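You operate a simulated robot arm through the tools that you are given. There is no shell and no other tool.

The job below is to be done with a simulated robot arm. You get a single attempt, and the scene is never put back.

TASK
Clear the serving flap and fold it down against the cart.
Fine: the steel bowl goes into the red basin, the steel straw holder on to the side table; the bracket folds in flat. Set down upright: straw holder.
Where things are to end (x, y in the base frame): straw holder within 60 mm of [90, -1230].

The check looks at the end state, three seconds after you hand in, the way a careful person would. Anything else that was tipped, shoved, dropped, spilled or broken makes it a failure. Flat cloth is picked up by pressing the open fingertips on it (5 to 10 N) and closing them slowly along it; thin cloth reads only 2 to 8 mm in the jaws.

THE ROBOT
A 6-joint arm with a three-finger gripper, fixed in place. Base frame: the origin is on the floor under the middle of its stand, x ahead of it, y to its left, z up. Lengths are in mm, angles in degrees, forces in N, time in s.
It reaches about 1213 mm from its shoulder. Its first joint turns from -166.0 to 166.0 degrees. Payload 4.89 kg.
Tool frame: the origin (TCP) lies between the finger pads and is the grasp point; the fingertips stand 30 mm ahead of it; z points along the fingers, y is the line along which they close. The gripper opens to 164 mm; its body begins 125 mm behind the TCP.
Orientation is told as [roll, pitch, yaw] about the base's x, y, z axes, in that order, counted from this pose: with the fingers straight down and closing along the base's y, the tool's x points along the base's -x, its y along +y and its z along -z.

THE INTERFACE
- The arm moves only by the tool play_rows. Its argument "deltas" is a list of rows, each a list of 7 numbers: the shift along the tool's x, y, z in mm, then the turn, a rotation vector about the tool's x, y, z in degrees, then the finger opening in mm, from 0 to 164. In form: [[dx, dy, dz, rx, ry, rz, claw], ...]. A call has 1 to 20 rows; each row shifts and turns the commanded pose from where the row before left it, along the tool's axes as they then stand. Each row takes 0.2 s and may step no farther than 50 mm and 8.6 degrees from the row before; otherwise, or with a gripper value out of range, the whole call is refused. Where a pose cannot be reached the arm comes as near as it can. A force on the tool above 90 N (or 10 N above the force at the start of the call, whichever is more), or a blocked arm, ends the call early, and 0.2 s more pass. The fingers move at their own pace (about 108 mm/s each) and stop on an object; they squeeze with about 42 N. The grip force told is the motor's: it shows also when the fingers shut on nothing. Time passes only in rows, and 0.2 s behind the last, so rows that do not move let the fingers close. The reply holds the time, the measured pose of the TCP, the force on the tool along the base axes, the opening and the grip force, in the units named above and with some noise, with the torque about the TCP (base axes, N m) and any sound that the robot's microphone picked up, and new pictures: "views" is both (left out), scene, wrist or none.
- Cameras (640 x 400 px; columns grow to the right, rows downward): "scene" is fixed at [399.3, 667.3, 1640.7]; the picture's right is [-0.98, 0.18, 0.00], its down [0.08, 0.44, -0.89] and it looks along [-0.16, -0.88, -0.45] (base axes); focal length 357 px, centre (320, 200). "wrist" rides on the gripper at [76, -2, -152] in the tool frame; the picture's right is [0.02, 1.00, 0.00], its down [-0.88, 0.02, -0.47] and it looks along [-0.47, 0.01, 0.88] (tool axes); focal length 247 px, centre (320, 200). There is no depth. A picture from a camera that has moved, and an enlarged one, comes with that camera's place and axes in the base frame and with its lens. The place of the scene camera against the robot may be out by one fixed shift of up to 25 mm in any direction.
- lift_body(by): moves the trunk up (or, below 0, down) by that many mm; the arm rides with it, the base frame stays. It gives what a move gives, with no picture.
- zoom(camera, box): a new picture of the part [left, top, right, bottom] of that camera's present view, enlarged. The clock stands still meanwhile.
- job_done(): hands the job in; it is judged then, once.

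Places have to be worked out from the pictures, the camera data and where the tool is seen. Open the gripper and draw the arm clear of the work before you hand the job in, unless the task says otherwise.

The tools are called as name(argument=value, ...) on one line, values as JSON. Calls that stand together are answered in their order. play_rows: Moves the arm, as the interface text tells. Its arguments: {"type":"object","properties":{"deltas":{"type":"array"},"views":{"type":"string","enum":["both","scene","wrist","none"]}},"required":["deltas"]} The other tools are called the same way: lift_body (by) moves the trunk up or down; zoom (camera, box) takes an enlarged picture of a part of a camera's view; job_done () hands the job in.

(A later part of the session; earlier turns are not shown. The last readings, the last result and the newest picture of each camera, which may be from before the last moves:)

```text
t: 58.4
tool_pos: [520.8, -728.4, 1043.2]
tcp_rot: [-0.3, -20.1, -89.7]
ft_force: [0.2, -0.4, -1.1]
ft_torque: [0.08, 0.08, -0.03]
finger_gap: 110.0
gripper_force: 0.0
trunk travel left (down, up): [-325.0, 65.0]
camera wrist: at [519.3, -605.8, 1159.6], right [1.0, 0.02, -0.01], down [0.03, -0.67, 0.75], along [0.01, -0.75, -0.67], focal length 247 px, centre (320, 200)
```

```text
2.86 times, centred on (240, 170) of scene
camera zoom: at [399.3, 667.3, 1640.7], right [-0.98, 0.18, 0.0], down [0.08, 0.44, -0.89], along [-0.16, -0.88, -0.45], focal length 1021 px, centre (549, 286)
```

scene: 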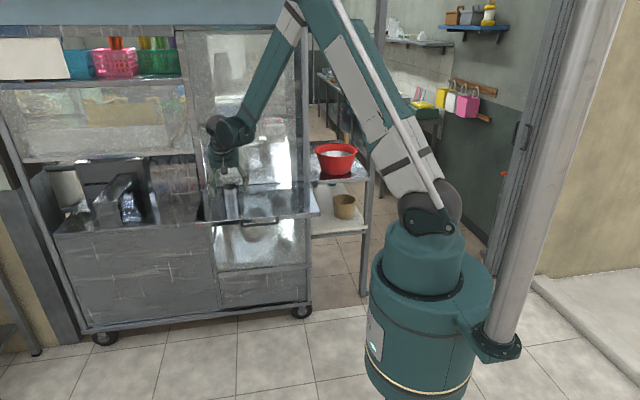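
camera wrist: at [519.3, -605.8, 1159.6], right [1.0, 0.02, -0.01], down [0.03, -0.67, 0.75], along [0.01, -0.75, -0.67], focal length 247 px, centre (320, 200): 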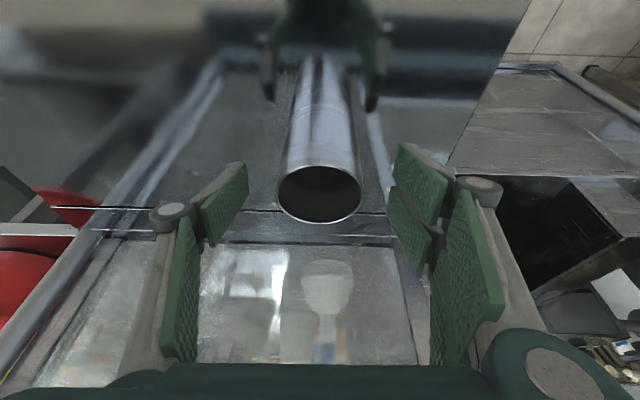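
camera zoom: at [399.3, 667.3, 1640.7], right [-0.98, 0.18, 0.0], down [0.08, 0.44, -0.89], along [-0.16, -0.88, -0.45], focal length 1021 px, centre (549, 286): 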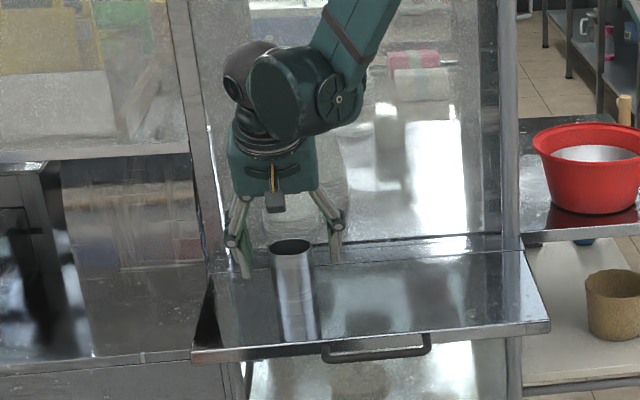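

Two-view triangulation along the approach refines the holder: top ≈[520,−731,1045], radius ≈30, flap z≈945. I lower 35 mm to grip ~37 mm below its rim, then close.

play_rows(deltas=[[4, 0, 15, 0, 0, 0, 110], [4, 0, 15, 0, 0, 0, 110], [1.2, 0, 4, 0, 0, 0, 110], [0, 0, 0, 0, 0, 0, 110]], views="both")

zoom(camera="wrist", box=[230, 110, 410, 270])

zoom(camera="scene", box=[180, 130, 280, 240])

```text
t: 59.4
tool_pos: [522.1, -731.1, 1006.6]
tcp_rot: [-0.3, -20.0, -89.7]
ft_force: [0.2, 0.1, 0.7]
ft_torque: [-0.01, -0.01, 0.01]
finger_gap: 110.0
gripper_force: 0.1
trunk travel left (down, up): [-325.0, 65.0]
camera wrist: at [519.6, -606.8, 1122.5], right [1.0, 0.02, -0.01], down [0.02, -0.67, 0.75], along [0.01, -0.75, -0.67], focal length 247 px, centre (320, 200)
```

scene: 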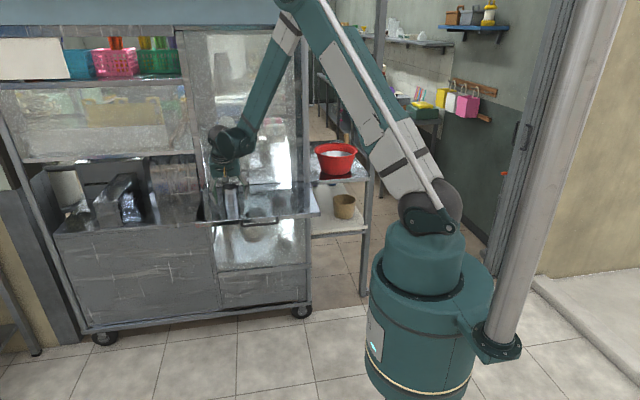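
wrist: 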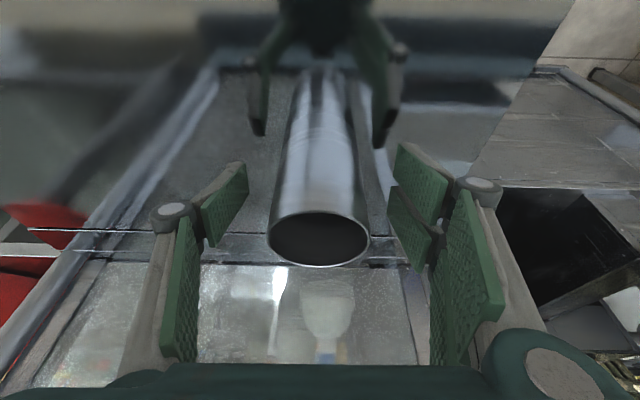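

```text
2.50 times, centred on (320, 190) of wrist
camera zoom: at [519.6, -606.8, 1122.5], right [1.0, 0.02, -0.01], down [0.02, -0.67, 0.75], along [0.01, -0.75, -0.67], focal length 617 px, centre (320, 225)
```

zoom: 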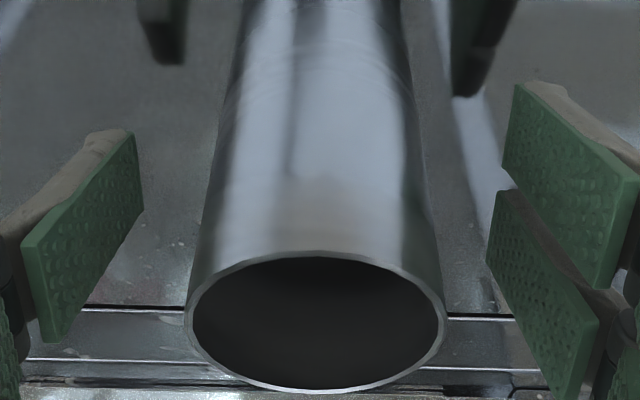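

```text
3.64 times, centred on (230, 185) of scene
camera zoom: at [399.3, 667.3, 1640.7], right [-0.98, 0.18, 0.0], down [0.08, 0.44, -0.89], along [-0.16, -0.88, -0.45], focal length 1299 px, centre (647, 254)
```

zoom: 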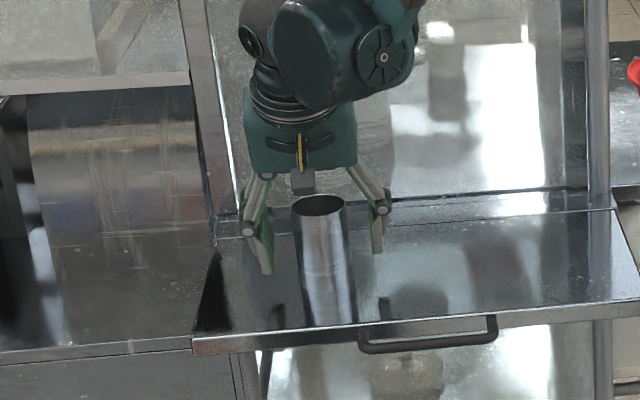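

The holder is well centred between the pads (axis ≈[520.5,−733], top z≈1044). Closing slowly now.

play_rows(deltas=[[0, -1.5, 0, 0, 0, 0, 90], [0, 0, 0, 0, 0, 0, 75], [0, 0, 0, 0, 0, 0, 66], [0, 0, 0, 0, 0, 0, 60], [0, 0, 0, 0, 0, 0, 50], [0, 0, 0, 0, 0, 0, 30], [0, 0, 0, 0, 0, 0, 0], [0, 0, 0, 0, 0, 0, 0]], views="wrist")

```text
t: 61.2
tool_pos: [520.4, -728.4, 1006.2]
tcp_rot: [-0.2, -20.0, -89.8]
ft_force: [0.6, -0.6, 1.3]
ft_torque: [0.02, -0.03, 0.03]
finger_gap: 61.1
gripper_force: 42.4
trunk travel left (down, up): [-325.0, 65.0]
camera wrist: at [518.3, -606.2, 1122.6], right [1.0, 0.02, -0.01], down [0.02, -0.67, 0.75], along [0.01, -0.75, -0.67], focal length 247 px, centre (320, 200)
```

wrist: 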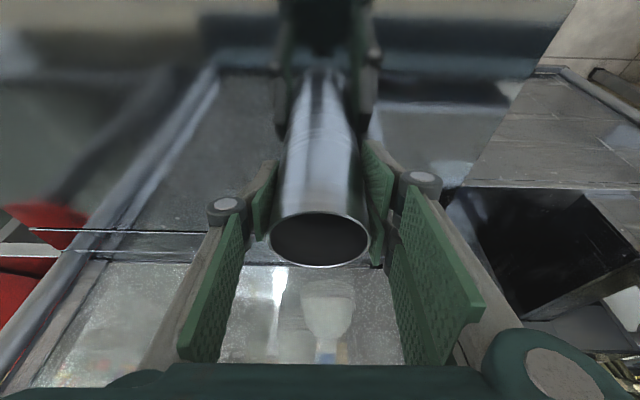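

Gripped at 61 mm. I lift straight up a little first to check, then continue to about z=1200.

play_rows(deltas=[[-1.7, 0, -4.7, 0, 0, 0, 0], [-3.4, 0, -9.4, 0, 0, 0, 0], [-6.8, 0, -18.8, 0, 0, 0, 0], [-10.3, 0, -28.2, 0, 0, 0, 0], [-12, 0, -33, 0, 0, 0, 0], [-12, 0, -33, 0, 0, 0, 0], [-12, 0, -33, 0, 0, 0, 0], [-10.3, 0, -28.2, 0, 0, 0, 0], [0, 0, 0, 0, 0, 0, 0]], views="both")

```text
t: 63.2
tool_pos: [524.5, -729.1, 1208.9]
tcp_rot: [-0.2, -19.9, -89.7]
ft_force: [-0.5, 0.6, -3.4]
ft_torque: [-0.02, -0.04, 0.01]
finger_gap: 61.4
gripper_force: 42.3
trunk travel left (down, up): [-325.0, 65.0]
camera wrist: at [521.9, -606.6, 1325.1], right [1.0, 0.02, -0.01], down [0.02, -0.67, 0.75], along [0.01, -0.75, -0.67], focal length 247 px, centre (320, 200)
```

scene: 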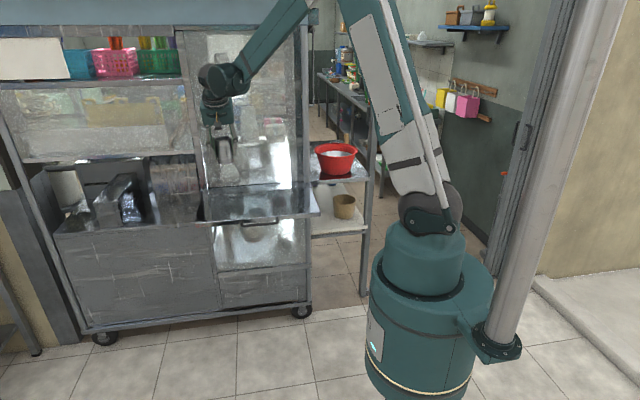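
wrist: 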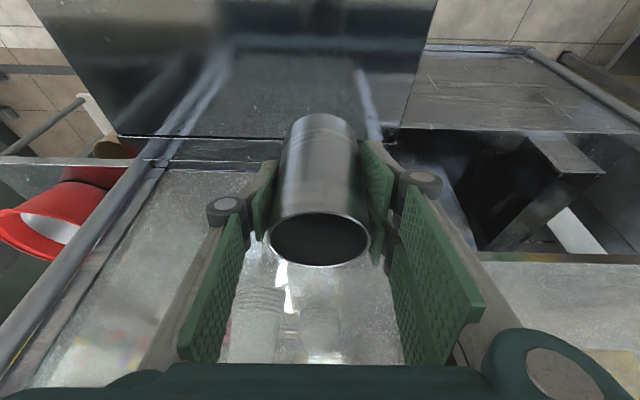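

Holder is held securely (≈3.5 N). I carry it back toward the robot side and across to x≈50 at z≈1209.

play_rows(deltas=[[5.9, -39.5, -2.1, 0, 0, 0, 0], [5.9, -39.5, -2.1, 0, 0, 0, 0], [5.9, -39.5, -2.1, 0, 0, 0, 0], [5.9, -39.5, -2.1, 0, 0, 0, 0], [5.9, -39.5, -2.1, 0, 0, 0, 0], [5.9, -39.5, -2.1, 0, 0, 0, 0], [5.9, -39.5, -2.1, 0, 0, 0, 0], [5.9, -39.5, -2.1, 0, 0, 0, 0], [5.9, -39.5, -2.1, 0, 0, 0, 0], [5.9, -39.5, -2.1, 0, 0, 0, 0], [5.9, -39.5, -2.1, 0, 0, 0, 0], [5.9, -39.5, -2.1, 0, 0, 0, 0], [0, 0, 0, 0, 0, 0, 0]], views="wrist")

```text
t: 66.0
tool_pos: [45.6, -655.9, 1208.1]
tcp_rot: [-0.3, -20.1, -89.8]
ft_force: [-0.8, 0.8, -3.7]
ft_torque: [-0.04, -0.07, 0.02]
finger_gap: 61.2
gripper_force: 41.9
trunk travel left (down, up): [-325.0, 65.0]
camera wrist: at [44.7, -533.4, 1324.7], right [1.0, 0.02, -0.01], down [0.02, -0.67, 0.75], along [0.01, -0.75, -0.67], focal length 247 px, centre (320, 200)
```

wrist: 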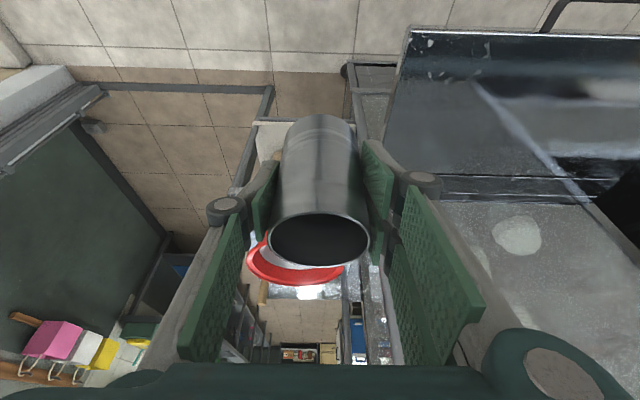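

Clear path. Now I move −y over the basin (holder bottom ≈1146, basin rim 1060) to y≈−1237.

play_rows(deltas=[[-34.2, 0.3, 12.4, 0, 0, 0, 0], [-34.2, 0.3, 12.4, 0, 0, 0, 0], [-34.2, 0.3, 12.4, 0, 0, 0, 0], [-34.2, 0.3, 12.4, 0, 0, 0, 0], [-34.2, 0.3, 12.4, 0, 0, 0, 0], [-34.2, 0.3, 12.4, 0, 0, 0, 0], [-34.2, 0.3, 12.4, 0, 0, 0, 0], [-34.2, 0.3, 12.4, 0, 0, 0, 0], [-34.2, 0.3, 12.4, 0, 0, 0, 0], [-34.2, 0.3, 12.4, 0, 0, 0, 0], [-34.2, 0.3, 12.4, 0, 0, 0, 0], [-34.2, 0.3, 12.4, 0, 0, 0, 0], [-34.2, 0.3, 12.4, 0, 0, 0, 0], [-34.2, 0.3, 12.4, 0, 0, 0, 0], [-34.2, 0.3, 12.4, 0, 0, 0, 0], [-34.2, 0.3, 12.4, 0, 0, 0, 0], [0, 0, 0, 0, 0, 0, 0]], views="both")

zoom(camera="scene", box=[280, 30, 420, 200])

```text
t: 69.6
tool_pos: [54.4, -1238.7, 1205.0]
tcp_rot: [-0.2, -19.9, -89.7]
ft_force: [-0.3, -1.9, -4.0]
ft_torque: [0.12, 0.0, -0.02]
finger_gap: 61.3
gripper_force: 41.9
trunk travel left (down, up): [-325.0, 65.0]
camera wrist: at [53.0, -1115.1, 1322.1], right [1.0, 0.02, -0.01], down [0.02, -0.67, 0.74], along [0.01, -0.75, -0.67], focal length 247 px, centre (320, 200)
```

scene: 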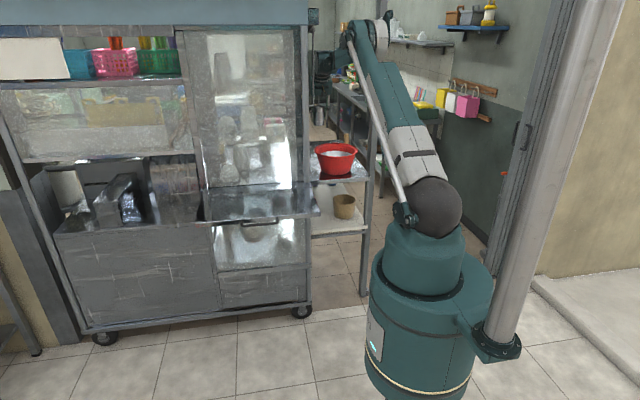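
wrist: 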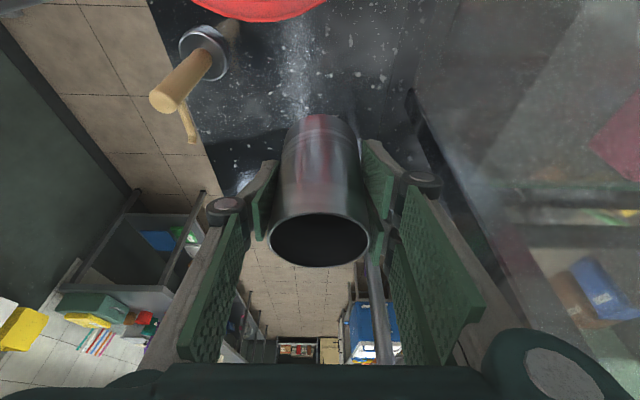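

```text
2.35 times, centred on (350, 115) of scene
camera zoom: at [399.3, 667.3, 1640.7], right [-0.98, 0.18, 0.0], down [0.08, 0.44, -0.89], along [-0.16, -0.88, -0.45], focal length 841 px, centre (249, 400)
```

zoom: 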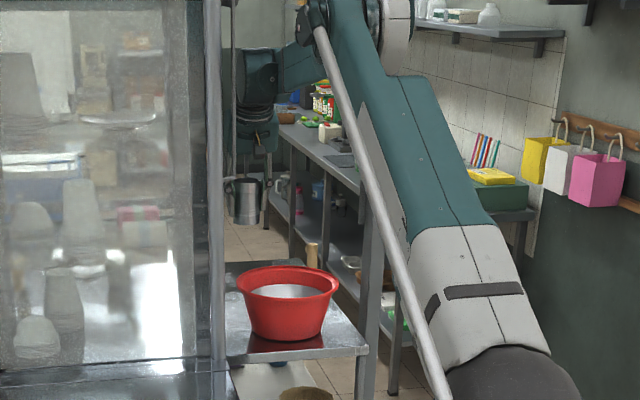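

Over the drop spot at [54,−1239]. The panel looks to be at x≈185 at this level, so clearance is fine. I lower to about z=1030, checking basin clearance.

play_rows(deltas=[[10, 0, 27.4, 0, 0, 0, 0], [10, 0, 27.4, 0, 0, 0, 0], [10, 0, 27.4, 0, 0, 0, 0], [10, 0, 27.4, 0, 0, 0, 0], [10, 0, 27.4, 0, 0, 0, 0], [8, 0, 22, 0, 0, 0, 0], [0, 0, 0, 0, 0, 0, 0]], views="both")

zoom(camera="scene", box=[290, 70, 390, 200])

zoom(camera="wrist", box=[200, 20, 480, 280])

```text
t: 71.2
tool_pos: [51.9, -1236.5, 1039.3]
tcp_rot: [-0.4, -20.0, -89.7]
ft_force: [0.3, -0.2, -2.9]
ft_torque: [0.03, -0.02, -0.02]
finger_gap: 61.5
gripper_force: 42.3
trunk travel left (down, up): [-325.0, 65.0]
camera wrist: at [49.8, -1113.7, 1155.3], right [1.0, 0.02, -0.01], down [0.02, -0.67, 0.75], along [0.01, -0.75, -0.67], focal length 247 px, centre (320, 200)
```

scene: 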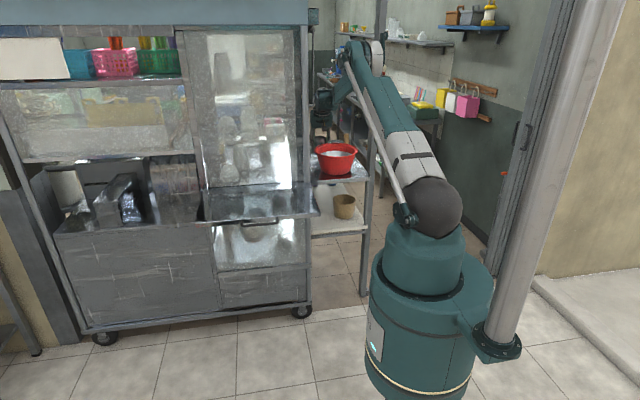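
wrist: 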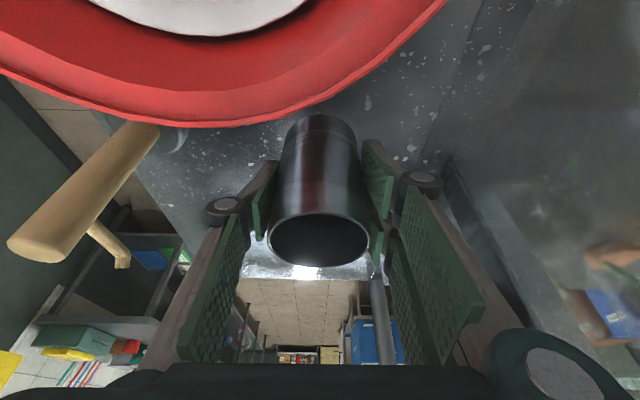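

```text
3.08 times, centred on (340, 135) of scene
camera zoom: at [399.3, 667.3, 1640.7], right [-0.98, 0.18, 0.0], down [0.08, 0.44, -0.89], along [-0.16, -0.88, -0.45], focal length 1099 px, centre (258, 400)
```

zoom: 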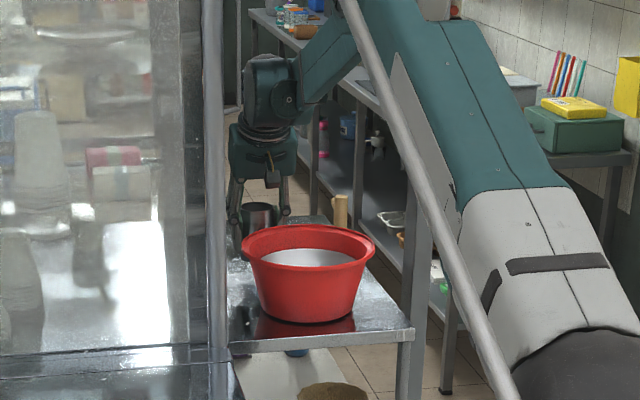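

```text
1.54 times, centred on (340, 150) of wrist
camera zoom: at [49.8, -1113.7, 1155.3], right [1.0, 0.02, -0.01], down [0.02, -0.67, 0.75], along [0.01, -0.75, -0.67], focal length 380 px, centre (289, 277)
```

zoom: 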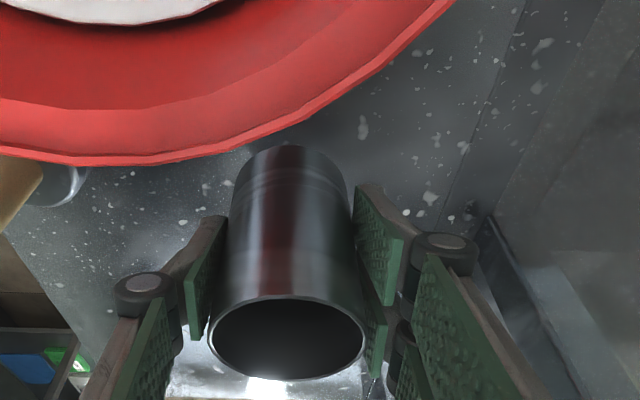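

Good clearance to the basin lip (~34 mm). I lower another 18 mm and then feel for the table in small steps.

play_rows(deltas=[[3.1, 0, 8.5, 0, 0, 0, 0], [3.1, 0, 8.5, 0, 0, 0, 0], [0, 0, 0, 0, 0, 0, 0]], views="none")

play_rows(deltas=[[1, 0, 2.8, 0, 0, 0, 0], [0, 0, 0, 0, 0, 0, 0]], views="none")

play_rows(deltas=[[1, 0, 2.8, 0, 0, 0, 0], [0, 0, 0, 0, 0, 0, 0]], views="wrist")

```text
t: 72.0
tool_pos: [51.7, -1236.8, 1022.5]
tcp_rot: [-0.3, -20.0, -89.7]
ft_force: [0.1, -0.6, -4.3]
ft_torque: [0.02, 0.02, 0.0]
finger_gap: 61.3
gripper_force: 42.1
trunk travel left (down, up): [-325.0, 65.0]
```

```text
t: 72.6
tool_pos: [51.3, -1235.7, 1018.3]
tcp_rot: [-0.2, -20.0, -89.7]
ft_force: [0.2, -0.3, -4.5]
ft_torque: [-0.01, -0.01, -0.01]
finger_gap: 61.5
gripper_force: 41.7
trunk travel left (down, up): [-325.0, 65.0]
```

```text
t: 73.2
tool_pos: [53.2, -1235.4, 1015.7]
tcp_rot: [-0.3, -20.0, -89.7]
ft_force: [0.0, 0.4, -3.2]
ft_torque: [-0.05, 0.02, -0.02]
finger_gap: 61.3
gripper_force: 41.9
trunk travel left (down, up): [-325.0, 65.0]
camera wrist: at [50.4, -1112.7, 1132.1], right [1.0, 0.02, -0.01], down [0.02, -0.67, 0.75], along [0.01, -0.75, -0.67], focal length 247 px, centre (320, 200)
```

wrist: 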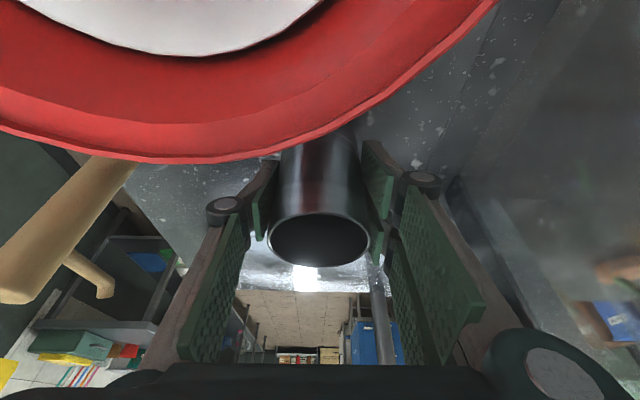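

No contact yet at z≈1016. Continuing in 3 mm steps.

play_rows(deltas=[[1, 0, 2.8, 0, 0, 0, 0], [0, 0, 0, 0, 0, 0, 0]], views="none")

play_rows(deltas=[[1, 0, 2.8, 0, 0, 0, 0], [0, 0, 0, 0, 0, 0, 0]], views="none")

play_rows(deltas=[[0.7, 0, 1.9, 0, 0, 0, 0], [0, 0, 0, 0, 0, 0, 0]], views="none")

```text
t: 73.8
tool_pos: [52.6, -1236.3, 1012.0]
tcp_rot: [-0.3, -19.9, -89.7]
ft_force: [0.4, 0.2, -4.1]
ft_torque: [-0.01, 0.02, 0.02]
finger_gap: 61.4
gripper_force: 41.9
trunk travel left (down, up): [-325.0, 65.0]
```

```text
t: 74.4
tool_pos: [52.4, -1236.6, 1008.8]
tcp_rot: [-0.3, -20.0, -89.6]
ft_force: [-0.1, -0.3, -3.7]
ft_torque: [0.0, 0.0, 0.05]
finger_gap: 61.1
gripper_force: 42.0
trunk travel left (down, up): [-325.0, 65.0]
```

```text
t: 75.0
tool_pos: [52.5, -1236.8, 1007.8]
tcp_rot: [-0.3, -20.0, -89.7]
ft_force: [0.3, 0.3, -3.5]
ft_torque: [-0.01, 0.01, -0.05]
finger_gap: 61.4
gripper_force: 41.7
trunk travel left (down, up): [-325.0, 65.0]
```

Still free at 1008, so the table is a bit lower than estimated; continuing in small steps.

play_rows(deltas=[[1, 0, 2.8, 0, 0, 0, 0], [0, 0, 0, 0, 0, 0, 0]], views="none")

play_rows(deltas=[[1, 0, 2.8, 0, 0, 0, 0], [0, 0, 0, 0, 0, 0, 0]], views="wrist")

zoom(camera="wrist", box=[220, 90, 460, 290])

```text
t: 75.6
tool_pos: [52.7, -1236.6, 1006.8]
tcp_rot: [-0.3, -20.0, -89.8]
ft_force: [-0.1, -3.6, 8.5]
ft_torque: [-0.02, -0.01, -0.02]
finger_gap: 61.5
gripper_force: 41.6
trunk travel left (down, up): [-325.0, 65.0]
```

```text
t: 76.2
tool_pos: [51.7, -1236.2, 1003.6]
tcp_rot: [-0.3, -20.1, -89.6]
ft_force: [3.9, -7.7, 27.4]
ft_torque: [-0.35, -0.1, 0.07]
finger_gap: 61.6
gripper_force: 41.8
trunk travel left (down, up): [-325.0, 65.0]
camera wrist: at [49.8, -1112.4, 1120.1], right [1.0, 0.02, -0.01], down [0.02, -0.66, 0.75], along [0.01, -0.75, -0.67], focal length 247 px, centre (320, 200)
```

wrist: 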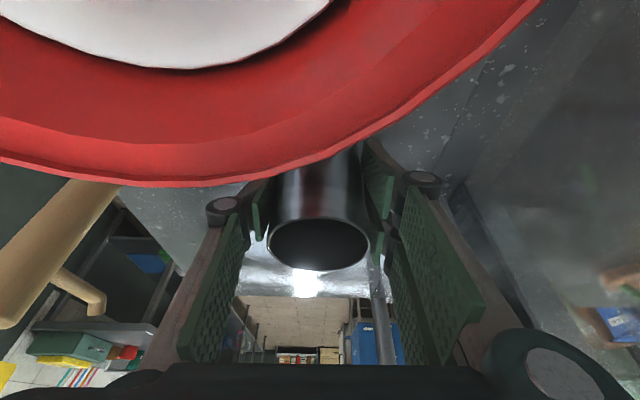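

```text
2.00 times, centred on (340, 190) of wrist
camera zoom: at [49.8, -1112.4, 1120.1], right [1.0, 0.02, -0.01], down [0.02, -0.66, 0.75], along [0.01, -0.75, -0.67], focal length 494 px, centre (280, 220)
```

zoom: 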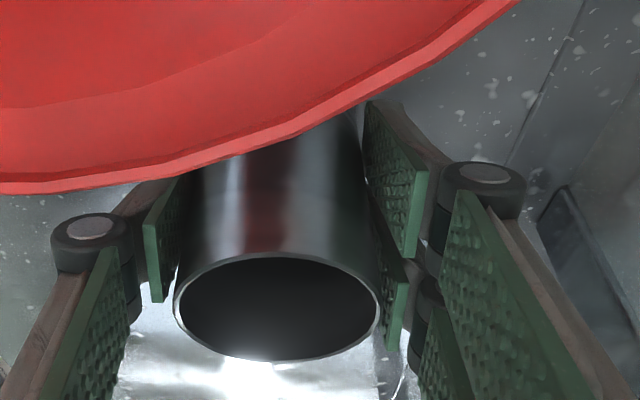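

The base is on the table (contact began at z≈1007, torque consistent with base contact). I back off ~2.5 mm to relieve the press, then check the force before releasing.

play_rows(deltas=[[-0.9, 0, -2.4, 0, 0, 0, 0], [0, 0, 0, 0, 0, 0, 0]], views="none")

```text
t: 76.8
tool_pos: [51.9, -1236.7, 1004.2]
tcp_rot: [-0.4, -19.9, -89.7]
ft_force: [0.7, 0.8, 1.8]
ft_torque: [-0.05, -0.08, 0.06]
finger_gap: 61.2
gripper_force: 41.6
trunk travel left (down, up): [-325.0, 65.0]
```

Contact is now light (~5 N). I open the fingers slowly to 80 mm.

play_rows(deltas=[[0, 0, 0, 0, 0, 0, 64], [0, 0, 0, 0, 0, 0, 70], [0, 0, 0, 0, 0, 0, 80], [0, 0, 0, 0, 0, 0, 84], [0, 0, 0, 0, 0, 0, 84]], views="wrist")

zoom(camera="wrist", box=[220, 90, 460, 290])

```text
t: 78.0
tool_pos: [51.6, -1235.0, 1004.4]
tcp_rot: [-0.3, -20.0, -89.7]
ft_force: [-0.1, -0.7, -0.1]
ft_torque: [-0.03, -0.02, -0.01]
finger_gap: 84.2
gripper_force: 0.0
trunk travel left (down, up): [-325.0, 65.0]
camera wrist: at [49.6, -1113.4, 1121.1], right [1.0, 0.02, -0.01], down [0.02, -0.67, 0.75], along [0.01, -0.75, -0.67], focal length 247 px, centre (320, 200)
```

wrist: 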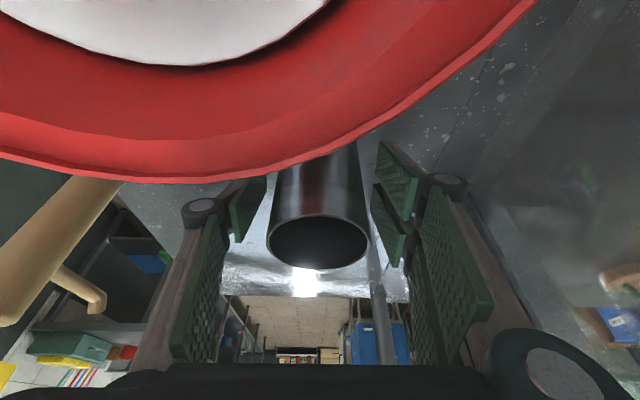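

```text
2.00 times, centred on (340, 190) of wrist
camera zoom: at [49.6, -1113.4, 1121.1], right [1.0, 0.02, -0.01], down [0.02, -0.67, 0.75], along [0.01, -0.75, -0.67], focal length 494 px, centre (280, 220)
```

zoom: 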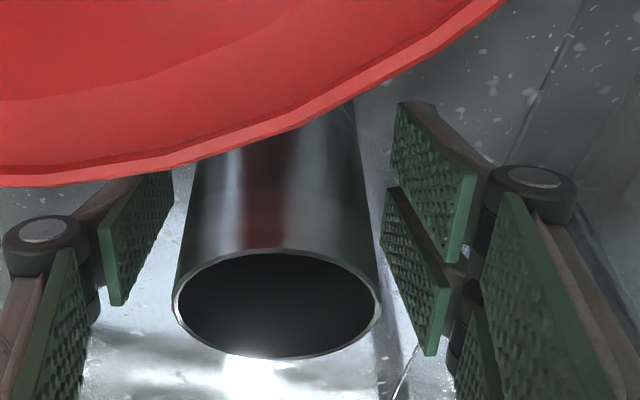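

The holder stands free and upright. I withdraw straight up.

play_rows(deltas=[[-3.4, 0, -9.4, 0, 0, 0, 84], [-6.8, 0, -18.8, 0, 0, 0, 84], [-10.3, 0, -28.2, 0, 0, 0, 84], [-10.3, 0, -28.2, 0, 0, 0, 84], [-10.3, 0, -28.2, 0, 0, 0, 84], [-10.3, 0, -28.2, 0, 0, 0, 84], [-10.3, 0, -28.2, 0, 0, 0, 84], [0, 0, 0, 0, 0, 0, 84]], views="both")

zoom(camera="wrist", box=[180, 20, 460, 240])

```text
t: 79.8
tool_pos: [52.7, -1235.1, 1187.0]
tcp_rot: [-0.3, -20.0, -89.7]
ft_force: [0.0, 0.2, 0.8]
ft_torque: [-0.01, -0.04, 0.01]
finger_gap: 84.0
gripper_force: 0.1
trunk travel left (down, up): [-325.0, 65.0]
camera wrist: at [50.6, -1112.5, 1303.3], right [1.0, 0.02, -0.01], down [0.02, -0.67, 0.75], along [0.01, -0.75, -0.67], focal length 247 px, centre (320, 200)
```

scene: 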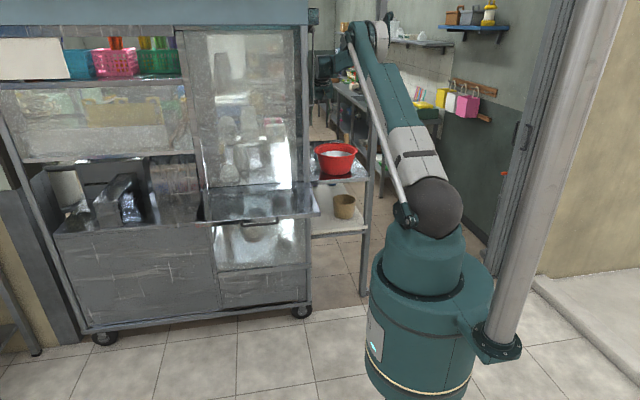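
wrist: 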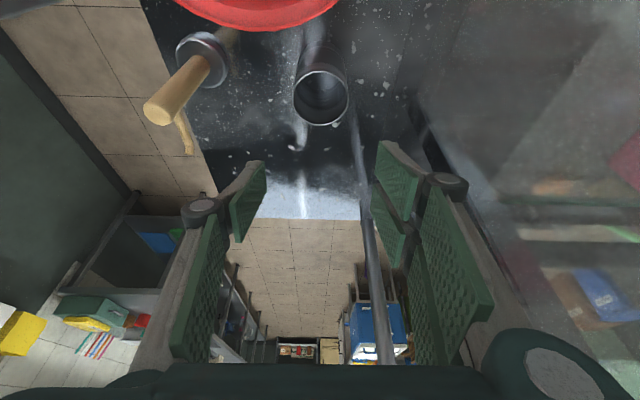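

```text
1.82 times, centred on (320, 130) of wrist
camera zoom: at [50.6, -1112.5, 1303.3], right [1.0, 0.02, -0.01], down [0.02, -0.67, 0.75], along [0.01, -0.75, -0.67], focal length 449 px, centre (320, 327)
```

zoom: 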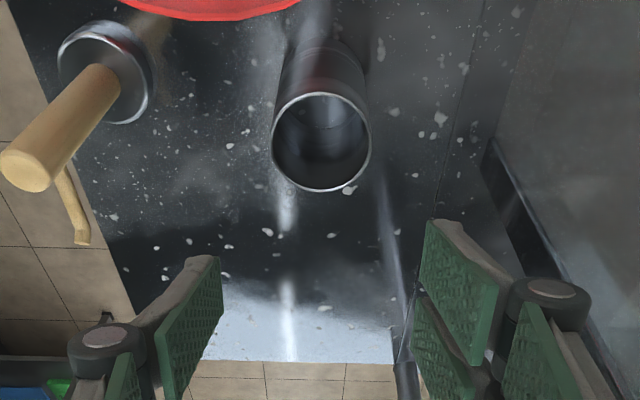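

Straw holder is standing at ≈[52,−1237], inside the tolerance. I withdraw along the same path to plan the bracket work.

play_rows(deltas=[[30, 0, -20, 0, 0, 0, 84], [34.2, 0, -12.4, 0, 0, 0, 84], [34.2, 0, -12.4, 0, 0, 0, 84], [34.2, 0, -12.4, 0, 0, 0, 84], [34.2, 0, -12.4, 0, 0, 0, 84], [34.2, 0, -12.4, 0, 0, 0, 84], [34.2, 0, -12.4, 0, 0, 0, 84], [34.2, 0, -12.4, 0, 0, 0, 84], [34.2, 0, -12.4, 0, 0, 0, 84], [34.2, 0, -12.4, 0, 0, 0, 84], [34.2, 0, -12.4, 0, 0, 0, 84], [34.2, 0, -12.4, 0, 0, 0, 84], [34.2, 0, -12.4, 0, 0, 0, 84], [34.2, 0, -12.4, 0, 0, 0, 84], [34.2, 0, -12.4, 0, 0, 0, 84], [34.2, 0, -12.4, 0, 0, 0, 84], [34.2, 0, -12.4, 0, 0, 0, 84], [34.2, 0, -12.4, 0, 0, 0, 84], [0, 0, 0, 0, 0, 0, 84]], views="both")

```text
t: 83.8
tool_pos: [49.5, -582.1, 1194.6]
tcp_rot: [-0.3, -20.0, -89.7]
ft_force: [0.0, 1.0, 0.9]
ft_torque: [-0.19, -0.01, -0.02]
finger_gap: 84.0
gripper_force: 0.1
trunk travel left (down, up): [-325.0, 65.0]
camera wrist: at [47.9, -458.5, 1311.0], right [1.0, 0.02, -0.01], down [0.02, -0.67, 0.75], along [0.01, -0.75, -0.67], focal length 247 px, centre (320, 200)
```

scene: 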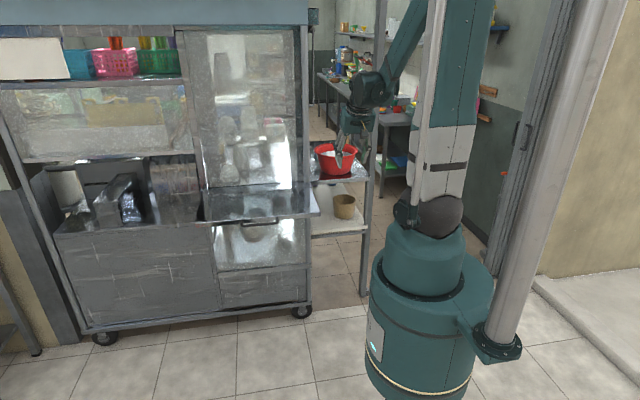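
wrist: 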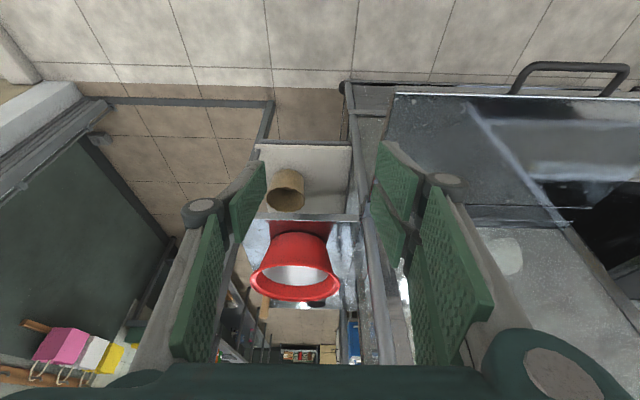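

Next I need to look beneath the flap: I move in front of it and tilt the tool to horizontal, so the wrist camera looks forward and up under the flap.

play_rows(deltas=[[11, 36.4, 0.4, 0, 0, 0, 60], [11, 36.4, 0.4, 0, 0, 0, 40], [11, 36.4, 0.4, 0, 0, 0, 20], [11, 36.4, 0.4, 0, 0, 0, 0], [11, 36.4, 0.4, 0, 0, 0, 0], [11, 36.4, 0.4, 0, 0, 0, 0], [11, 36.4, 0.4, 0, 0, 0, 0], [11, 36.4, 0.4, 0, 0, 0, 0], [11, 36.4, 0.4, 0, 0, 0, 0], [11, 36.4, 0.4, 0, 0, 0, 0], [11, 36.4, 0.4, 0, 0, 0, 0], [0, 0, 0, 0, -7.8, 0, 0], [0, 0, 0, 0, -7.8, 0, 0], [0, 0, 0, 0, -7.8, 0, 0], [0, 0, 0, 0, -7.8, 0, 0], [0, 0, 0, 0, -7.8, 0, 0], [0, 0, 0, 0, -7.8, 0, 0], [0, 0, 0, 0, -7.8, 0, 0], [0, 0, 0, 0, -7.8, 0, 0], [0, 0, 0, 0, -7.6, 0, 0]], views="both")

```text
t: 88.0
tool_pos: [506.8, -494.5, 1261.8]
tcp_rot: [-82.7, -89.8, -7.1]
ft_force: [0.1, -0.5, 0.2]
ft_torque: [0.01, 0.0, 0.04]
finger_gap: 0.0
gripper_force: 42.6
out of reach, approached as far as the arm can: row 17, 18, 19, 20
trunk travel left (down, up): [-325.0, 65.0]
camera wrist: at [504.2, -342.3, 1184.9], right [1.0, 0.0, -0.03], down [0.02, 0.47, 0.88], along [0.01, -0.88, 0.47], focal length 247 px, centre (320, 200)
```

scene: 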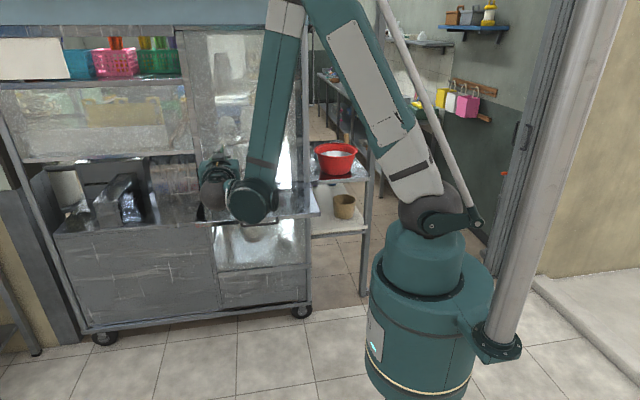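
wrist: 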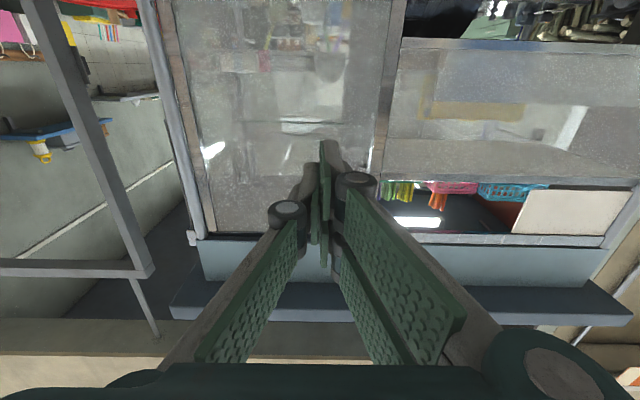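

The tool is horizontal but the arm can't fold lower at this trunk height. I lower the trunk by 300 mm (the space below the tool in front of the flap is free) to get a view under the flap.

lift_body(by=-150)

zoom(camera="wrist", box=[0, 0, 640, 400])

zoom(camera="scene", box=[160, 130, 330, 260])

```text
t: 89.8
tool_pos: [507.7, -495.0, 1111.3]
tcp_rot: [-61.7, -89.6, -28.2]
ft_force: [-0.3, -0.1, 0.0]
ft_torque: [0.01, -0.01, -0.02]
finger_gap: 0.1
gripper_force: 42.0
trunk travel left (down, up): [-175.0, 215.0]
```

```text
1.00 times, centred on (320, 200) of wrist (not enlarged: the box is as wide or as high as the picture)
camera zoom: at [504.2, -342.4, 1034.7], right [1.0, 0.0, -0.03], down [0.02, 0.47, 0.88], along [0.01, -0.88, 0.47], focal length 247 px, centre (320, 200)
```

zoom: 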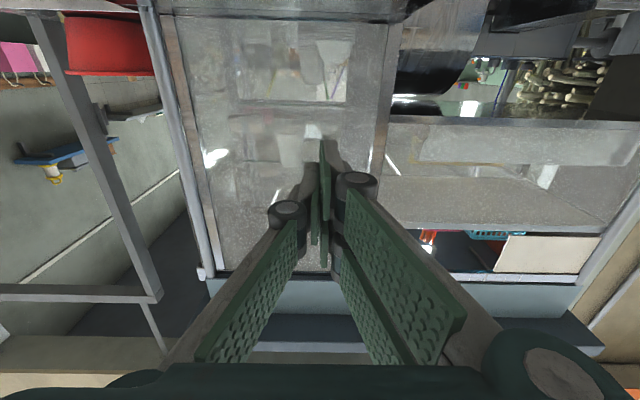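

```text
3.08 times, centred on (245, 195) of scene
camera zoom: at [399.3, 667.3, 1640.7], right [-0.98, 0.18, 0.0], down [0.08, 0.44, -0.89], along [-0.16, -0.88, -0.45], focal length 1099 px, centre (551, 215)
```

zoom: 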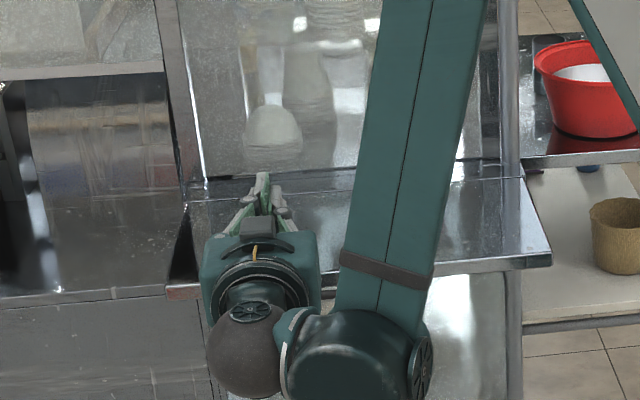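

Fingers are at y≈−525, 58 mm clear of the handle. Lowering the trunk the remaining 175 mm.

lift_body(by=-175)

zoom(camera="wrist", box=[0, 0, 640, 400])

zoom(camera="scene", box=[160, 130, 330, 260])

```text
t: 91.8
tool_pos: [507.3, -494.3, 937.1]
tcp_rot: [-61.6, -89.6, -28.4]
ft_force: [0.7, -0.8, -0.5]
ft_torque: [0.01, -0.04, 0.02]
finger_gap: 0.0
gripper_force: 41.6
trunk travel left (down, up): [0.0, 390.0]
```

```text
1.00 times, centred on (320, 200) of wrist (not enlarged: the box is as wide or as high as the picture)
camera zoom: at [504.2, -342.4, 859.7], right [1.0, 0.0, -0.03], down [0.02, 0.47, 0.88], along [0.01, -0.88, 0.47], focal length 247 px, centre (320, 200)
```

zoom: 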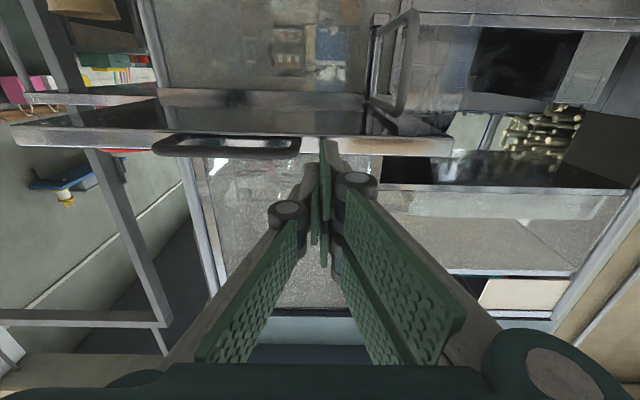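

```text
3.08 times, centred on (245, 195) of scene
camera zoom: at [399.3, 667.3, 1640.7], right [-0.98, 0.18, 0.0], down [0.08, 0.44, -0.89], along [-0.16, -0.88, -0.45], focal length 1099 px, centre (551, 215)
```

zoom: 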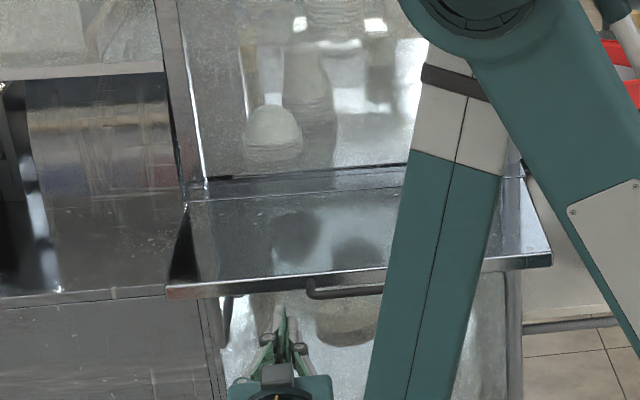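

Now the bracket is visible: a loop-shaped bar under the flap near its +x end. I zoom in on it.

zoom(camera="wrist", box=[310, 0, 470, 170])

zoom(camera="wrist", box=[0, 0, 470, 200])

```text
2.35 times, centred on (390, 85) of wrist
camera zoom: at [504.2, -342.4, 859.7], right [1.0, 0.0, -0.03], down [0.02, 0.47, 0.88], along [0.01, -0.88, 0.47], focal length 581 px, centre (155, 471)
```

zoom: 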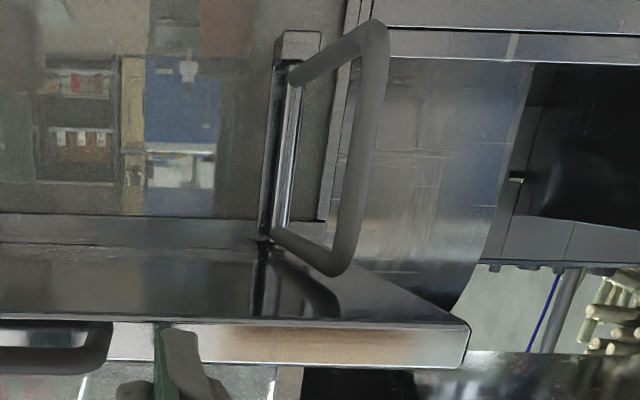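

```text
1.36 times, centred on (235, 100) of wrist
camera zoom: at [504.2, -342.4, 859.7], right [1.0, 0.0, -0.03], down [0.02, 0.47, 0.88], along [0.01, -0.88, 0.47], focal length 336 px, centre (436, 336)
```

zoom: 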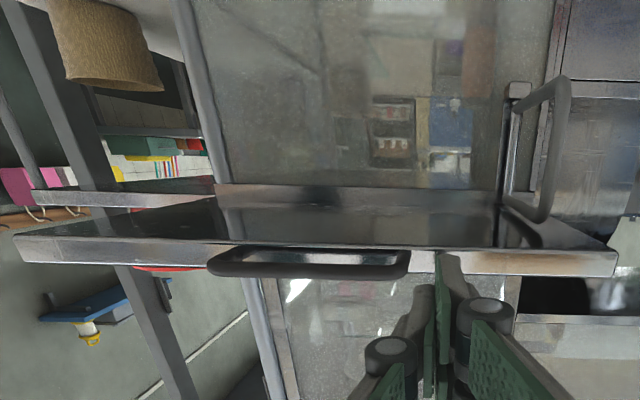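

The bracket is a U-shaped bar on a vertical hinge rod at ≈[609,−880], its outer vertical bar at ≈[619,−716], z≈795–915, holding the flap from below. I first issue a zero move to learn whether the commanded pose equals the measured one after the out‑of‑reach rows.

play_rows(deltas=[[0, 0, 0, 0, 0, 0, 0]], views="none")

```text
t: 92.2
tool_pos: [507.5, -494.8, 936.3]
tcp_rot: [-61.2, -89.6, -28.7]
ft_force: [-0.4, -0.6, -0.2]
ft_torque: [0.04, -0.01, 0.02]
finger_gap: 0.0
gripper_force: 41.3
trunk travel left (down, up): [0.0, 390.0]
```

Commanded and measured poses agree. Now I turn the tool about vertical so it points outward from the robot toward the bracket (azimuth ≈ −58°).

play_rows(deltas=[[0, 0, 0, -8, 0, 0, 0], [0, 0, 0, -8, 0, 0, 0], [0, 0, 0, -8, 0, 0, 0], [0, 0, 0, -8, 0, 0, 0], [0, 0, 0, 0, 0, 0, 0]], views="both")

```text
t: 93.3
tool_pos: [524.6, -501.2, 979.0]
tcp_rot: [-20.7, -89.5, -37.3]
ft_force: [0.3, 0.4, 0.5]
ft_torque: [-0.01, -0.02, -0.04]
finger_gap: 0.0
gripper_force: 41.6
out of reach, approached as far as the arm can: row 1, 2, 3, 4
trunk travel left (down, up): [0.0, 390.0]
camera wrist: at [439.6, -373.7, 902.6], right [0.85, 0.53, -0.02], down [-0.23, 0.41, 0.88], along [0.48, -0.74, 0.47], focal length 247 px, centre (320, 200)
```

scene: 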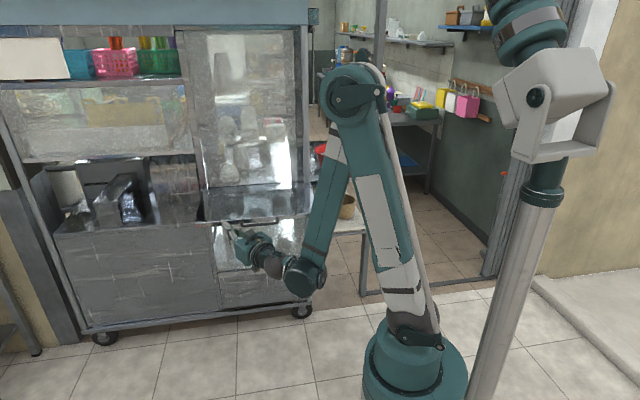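
wrist: 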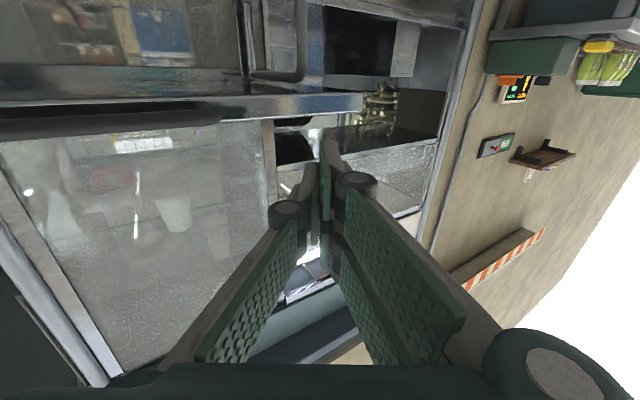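

The arm can't hold z=937 so close in: the wrist bends too far, so it rose to z≈979. I look at the arm's shape closely to plan a collision-free route under the flap.

zoom(camera="scene", box=[180, 180, 360, 320])

zoom(camera="wrist", box=[120, 0, 400, 150])

```text
2.86 times, centred on (270, 250) of scene
camera zoom: at [399.3, 667.3, 1640.7], right [-0.98, 0.18, 0.0], down [0.08, 0.44, -0.89], along [-0.16, -0.88, -0.45], focal length 1021 px, centre (463, 57)
```

zoom: 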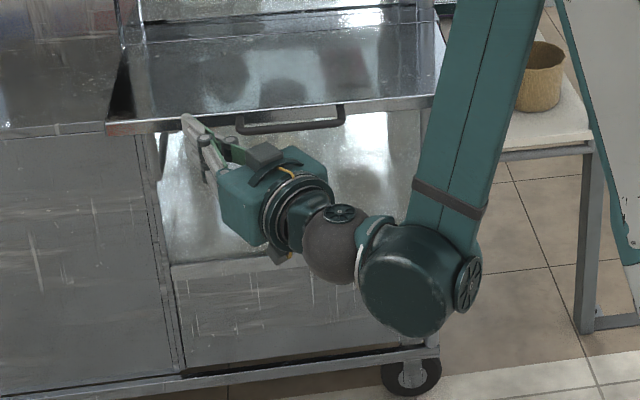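

```text
2.29 times, centred on (260, 75) of wrist
camera zoom: at [439.6, -373.7, 902.6], right [0.85, 0.53, -0.02], down [-0.23, 0.41, 0.88], along [0.48, -0.74, 0.47], focal length 564 px, centre (457, 486)
```

zoom: 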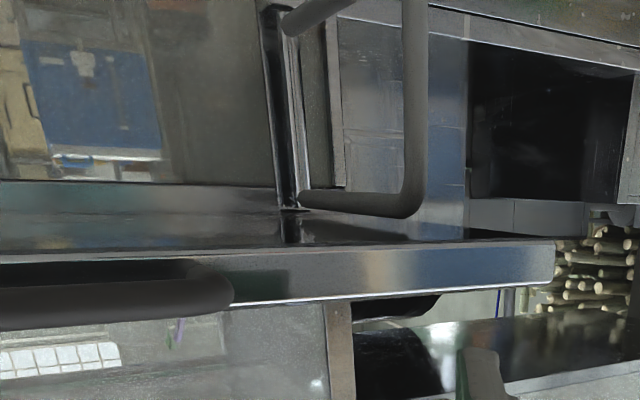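

The wrist geometry is clear: ~300 mm of slim gripper and link sit ahead of the forearm, so I can enter under the flap with the fingers at z≈830. Two-view triangulation puts the bracket's outer bar at ≈[615,−700], z≈798–912. I pitch the tool 15° down and lower in front of the flap first.

play_rows(deltas=[[0, 0, 0, 0, 7.5, 0, 0], [0, 0, 0, 0, 7.5, 0, 0], [29.7, -1.3, 10.1, 0, 0, 0, 0], [29.7, -1.3, 10.1, 0, 0, 0, 0], [29.7, -1.3, 10.1, 0, 0, 0, 0], [29.7, -1.3, 10.1, 0, 0, 0, 0], [0, 0, 0, 0, 0, 0, 0]], views="both")

zoom(camera="scene", box=[180, 180, 360, 320])

```text
t: 95.0
tool_pos: [535.0, -521.3, 889.7]
tcp_rot: [-0.7, -74.6, -57.3]
ft_force: [-0.2, 0.5, 0.1]
ft_torque: [0.0, 0.01, -0.03]
finger_gap: 0.0
gripper_force: 42.4
out of reach, approached as far as the arm can: row 5, 6
trunk travel left (down, up): [0.0, 390.0]
camera wrist: at [444.4, -381.8, 855.8], right [0.84, 0.54, -0.02], down [-0.1, 0.2, 0.98], along [0.53, -0.82, 0.22], focal length 247 px, centre (320, 200)
```

scene: 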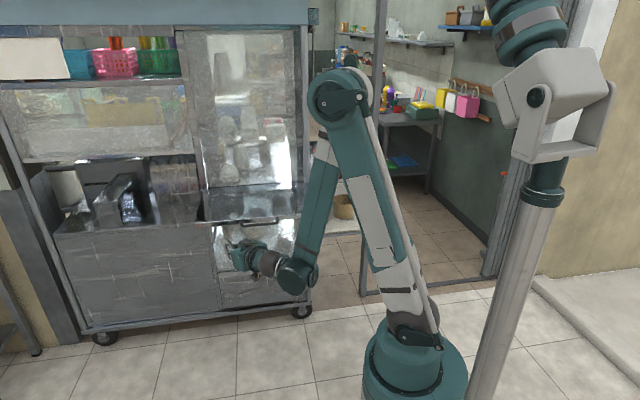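
wrist: 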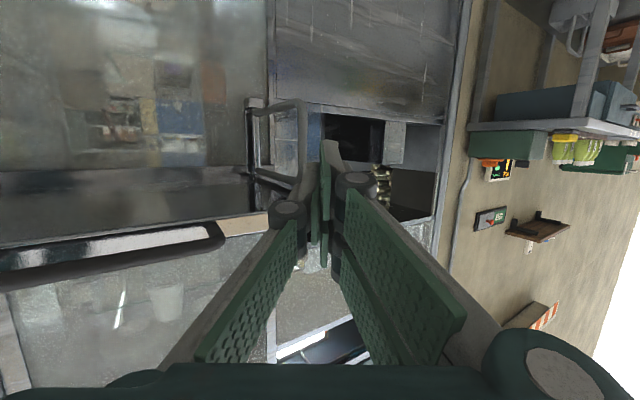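

```text
2.86 times, centred on (270, 250) of scene
camera zoom: at [399.3, 667.3, 1640.7], right [-0.98, 0.18, 0.0], down [0.08, 0.44, -0.89], along [-0.16, -0.88, -0.45], focal length 1021 px, centre (463, 57)
```

zoom: 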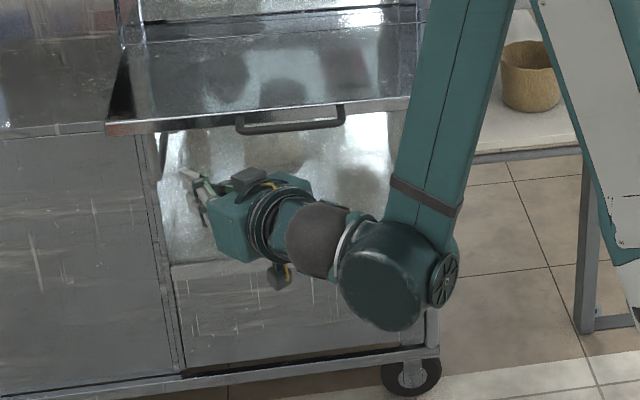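

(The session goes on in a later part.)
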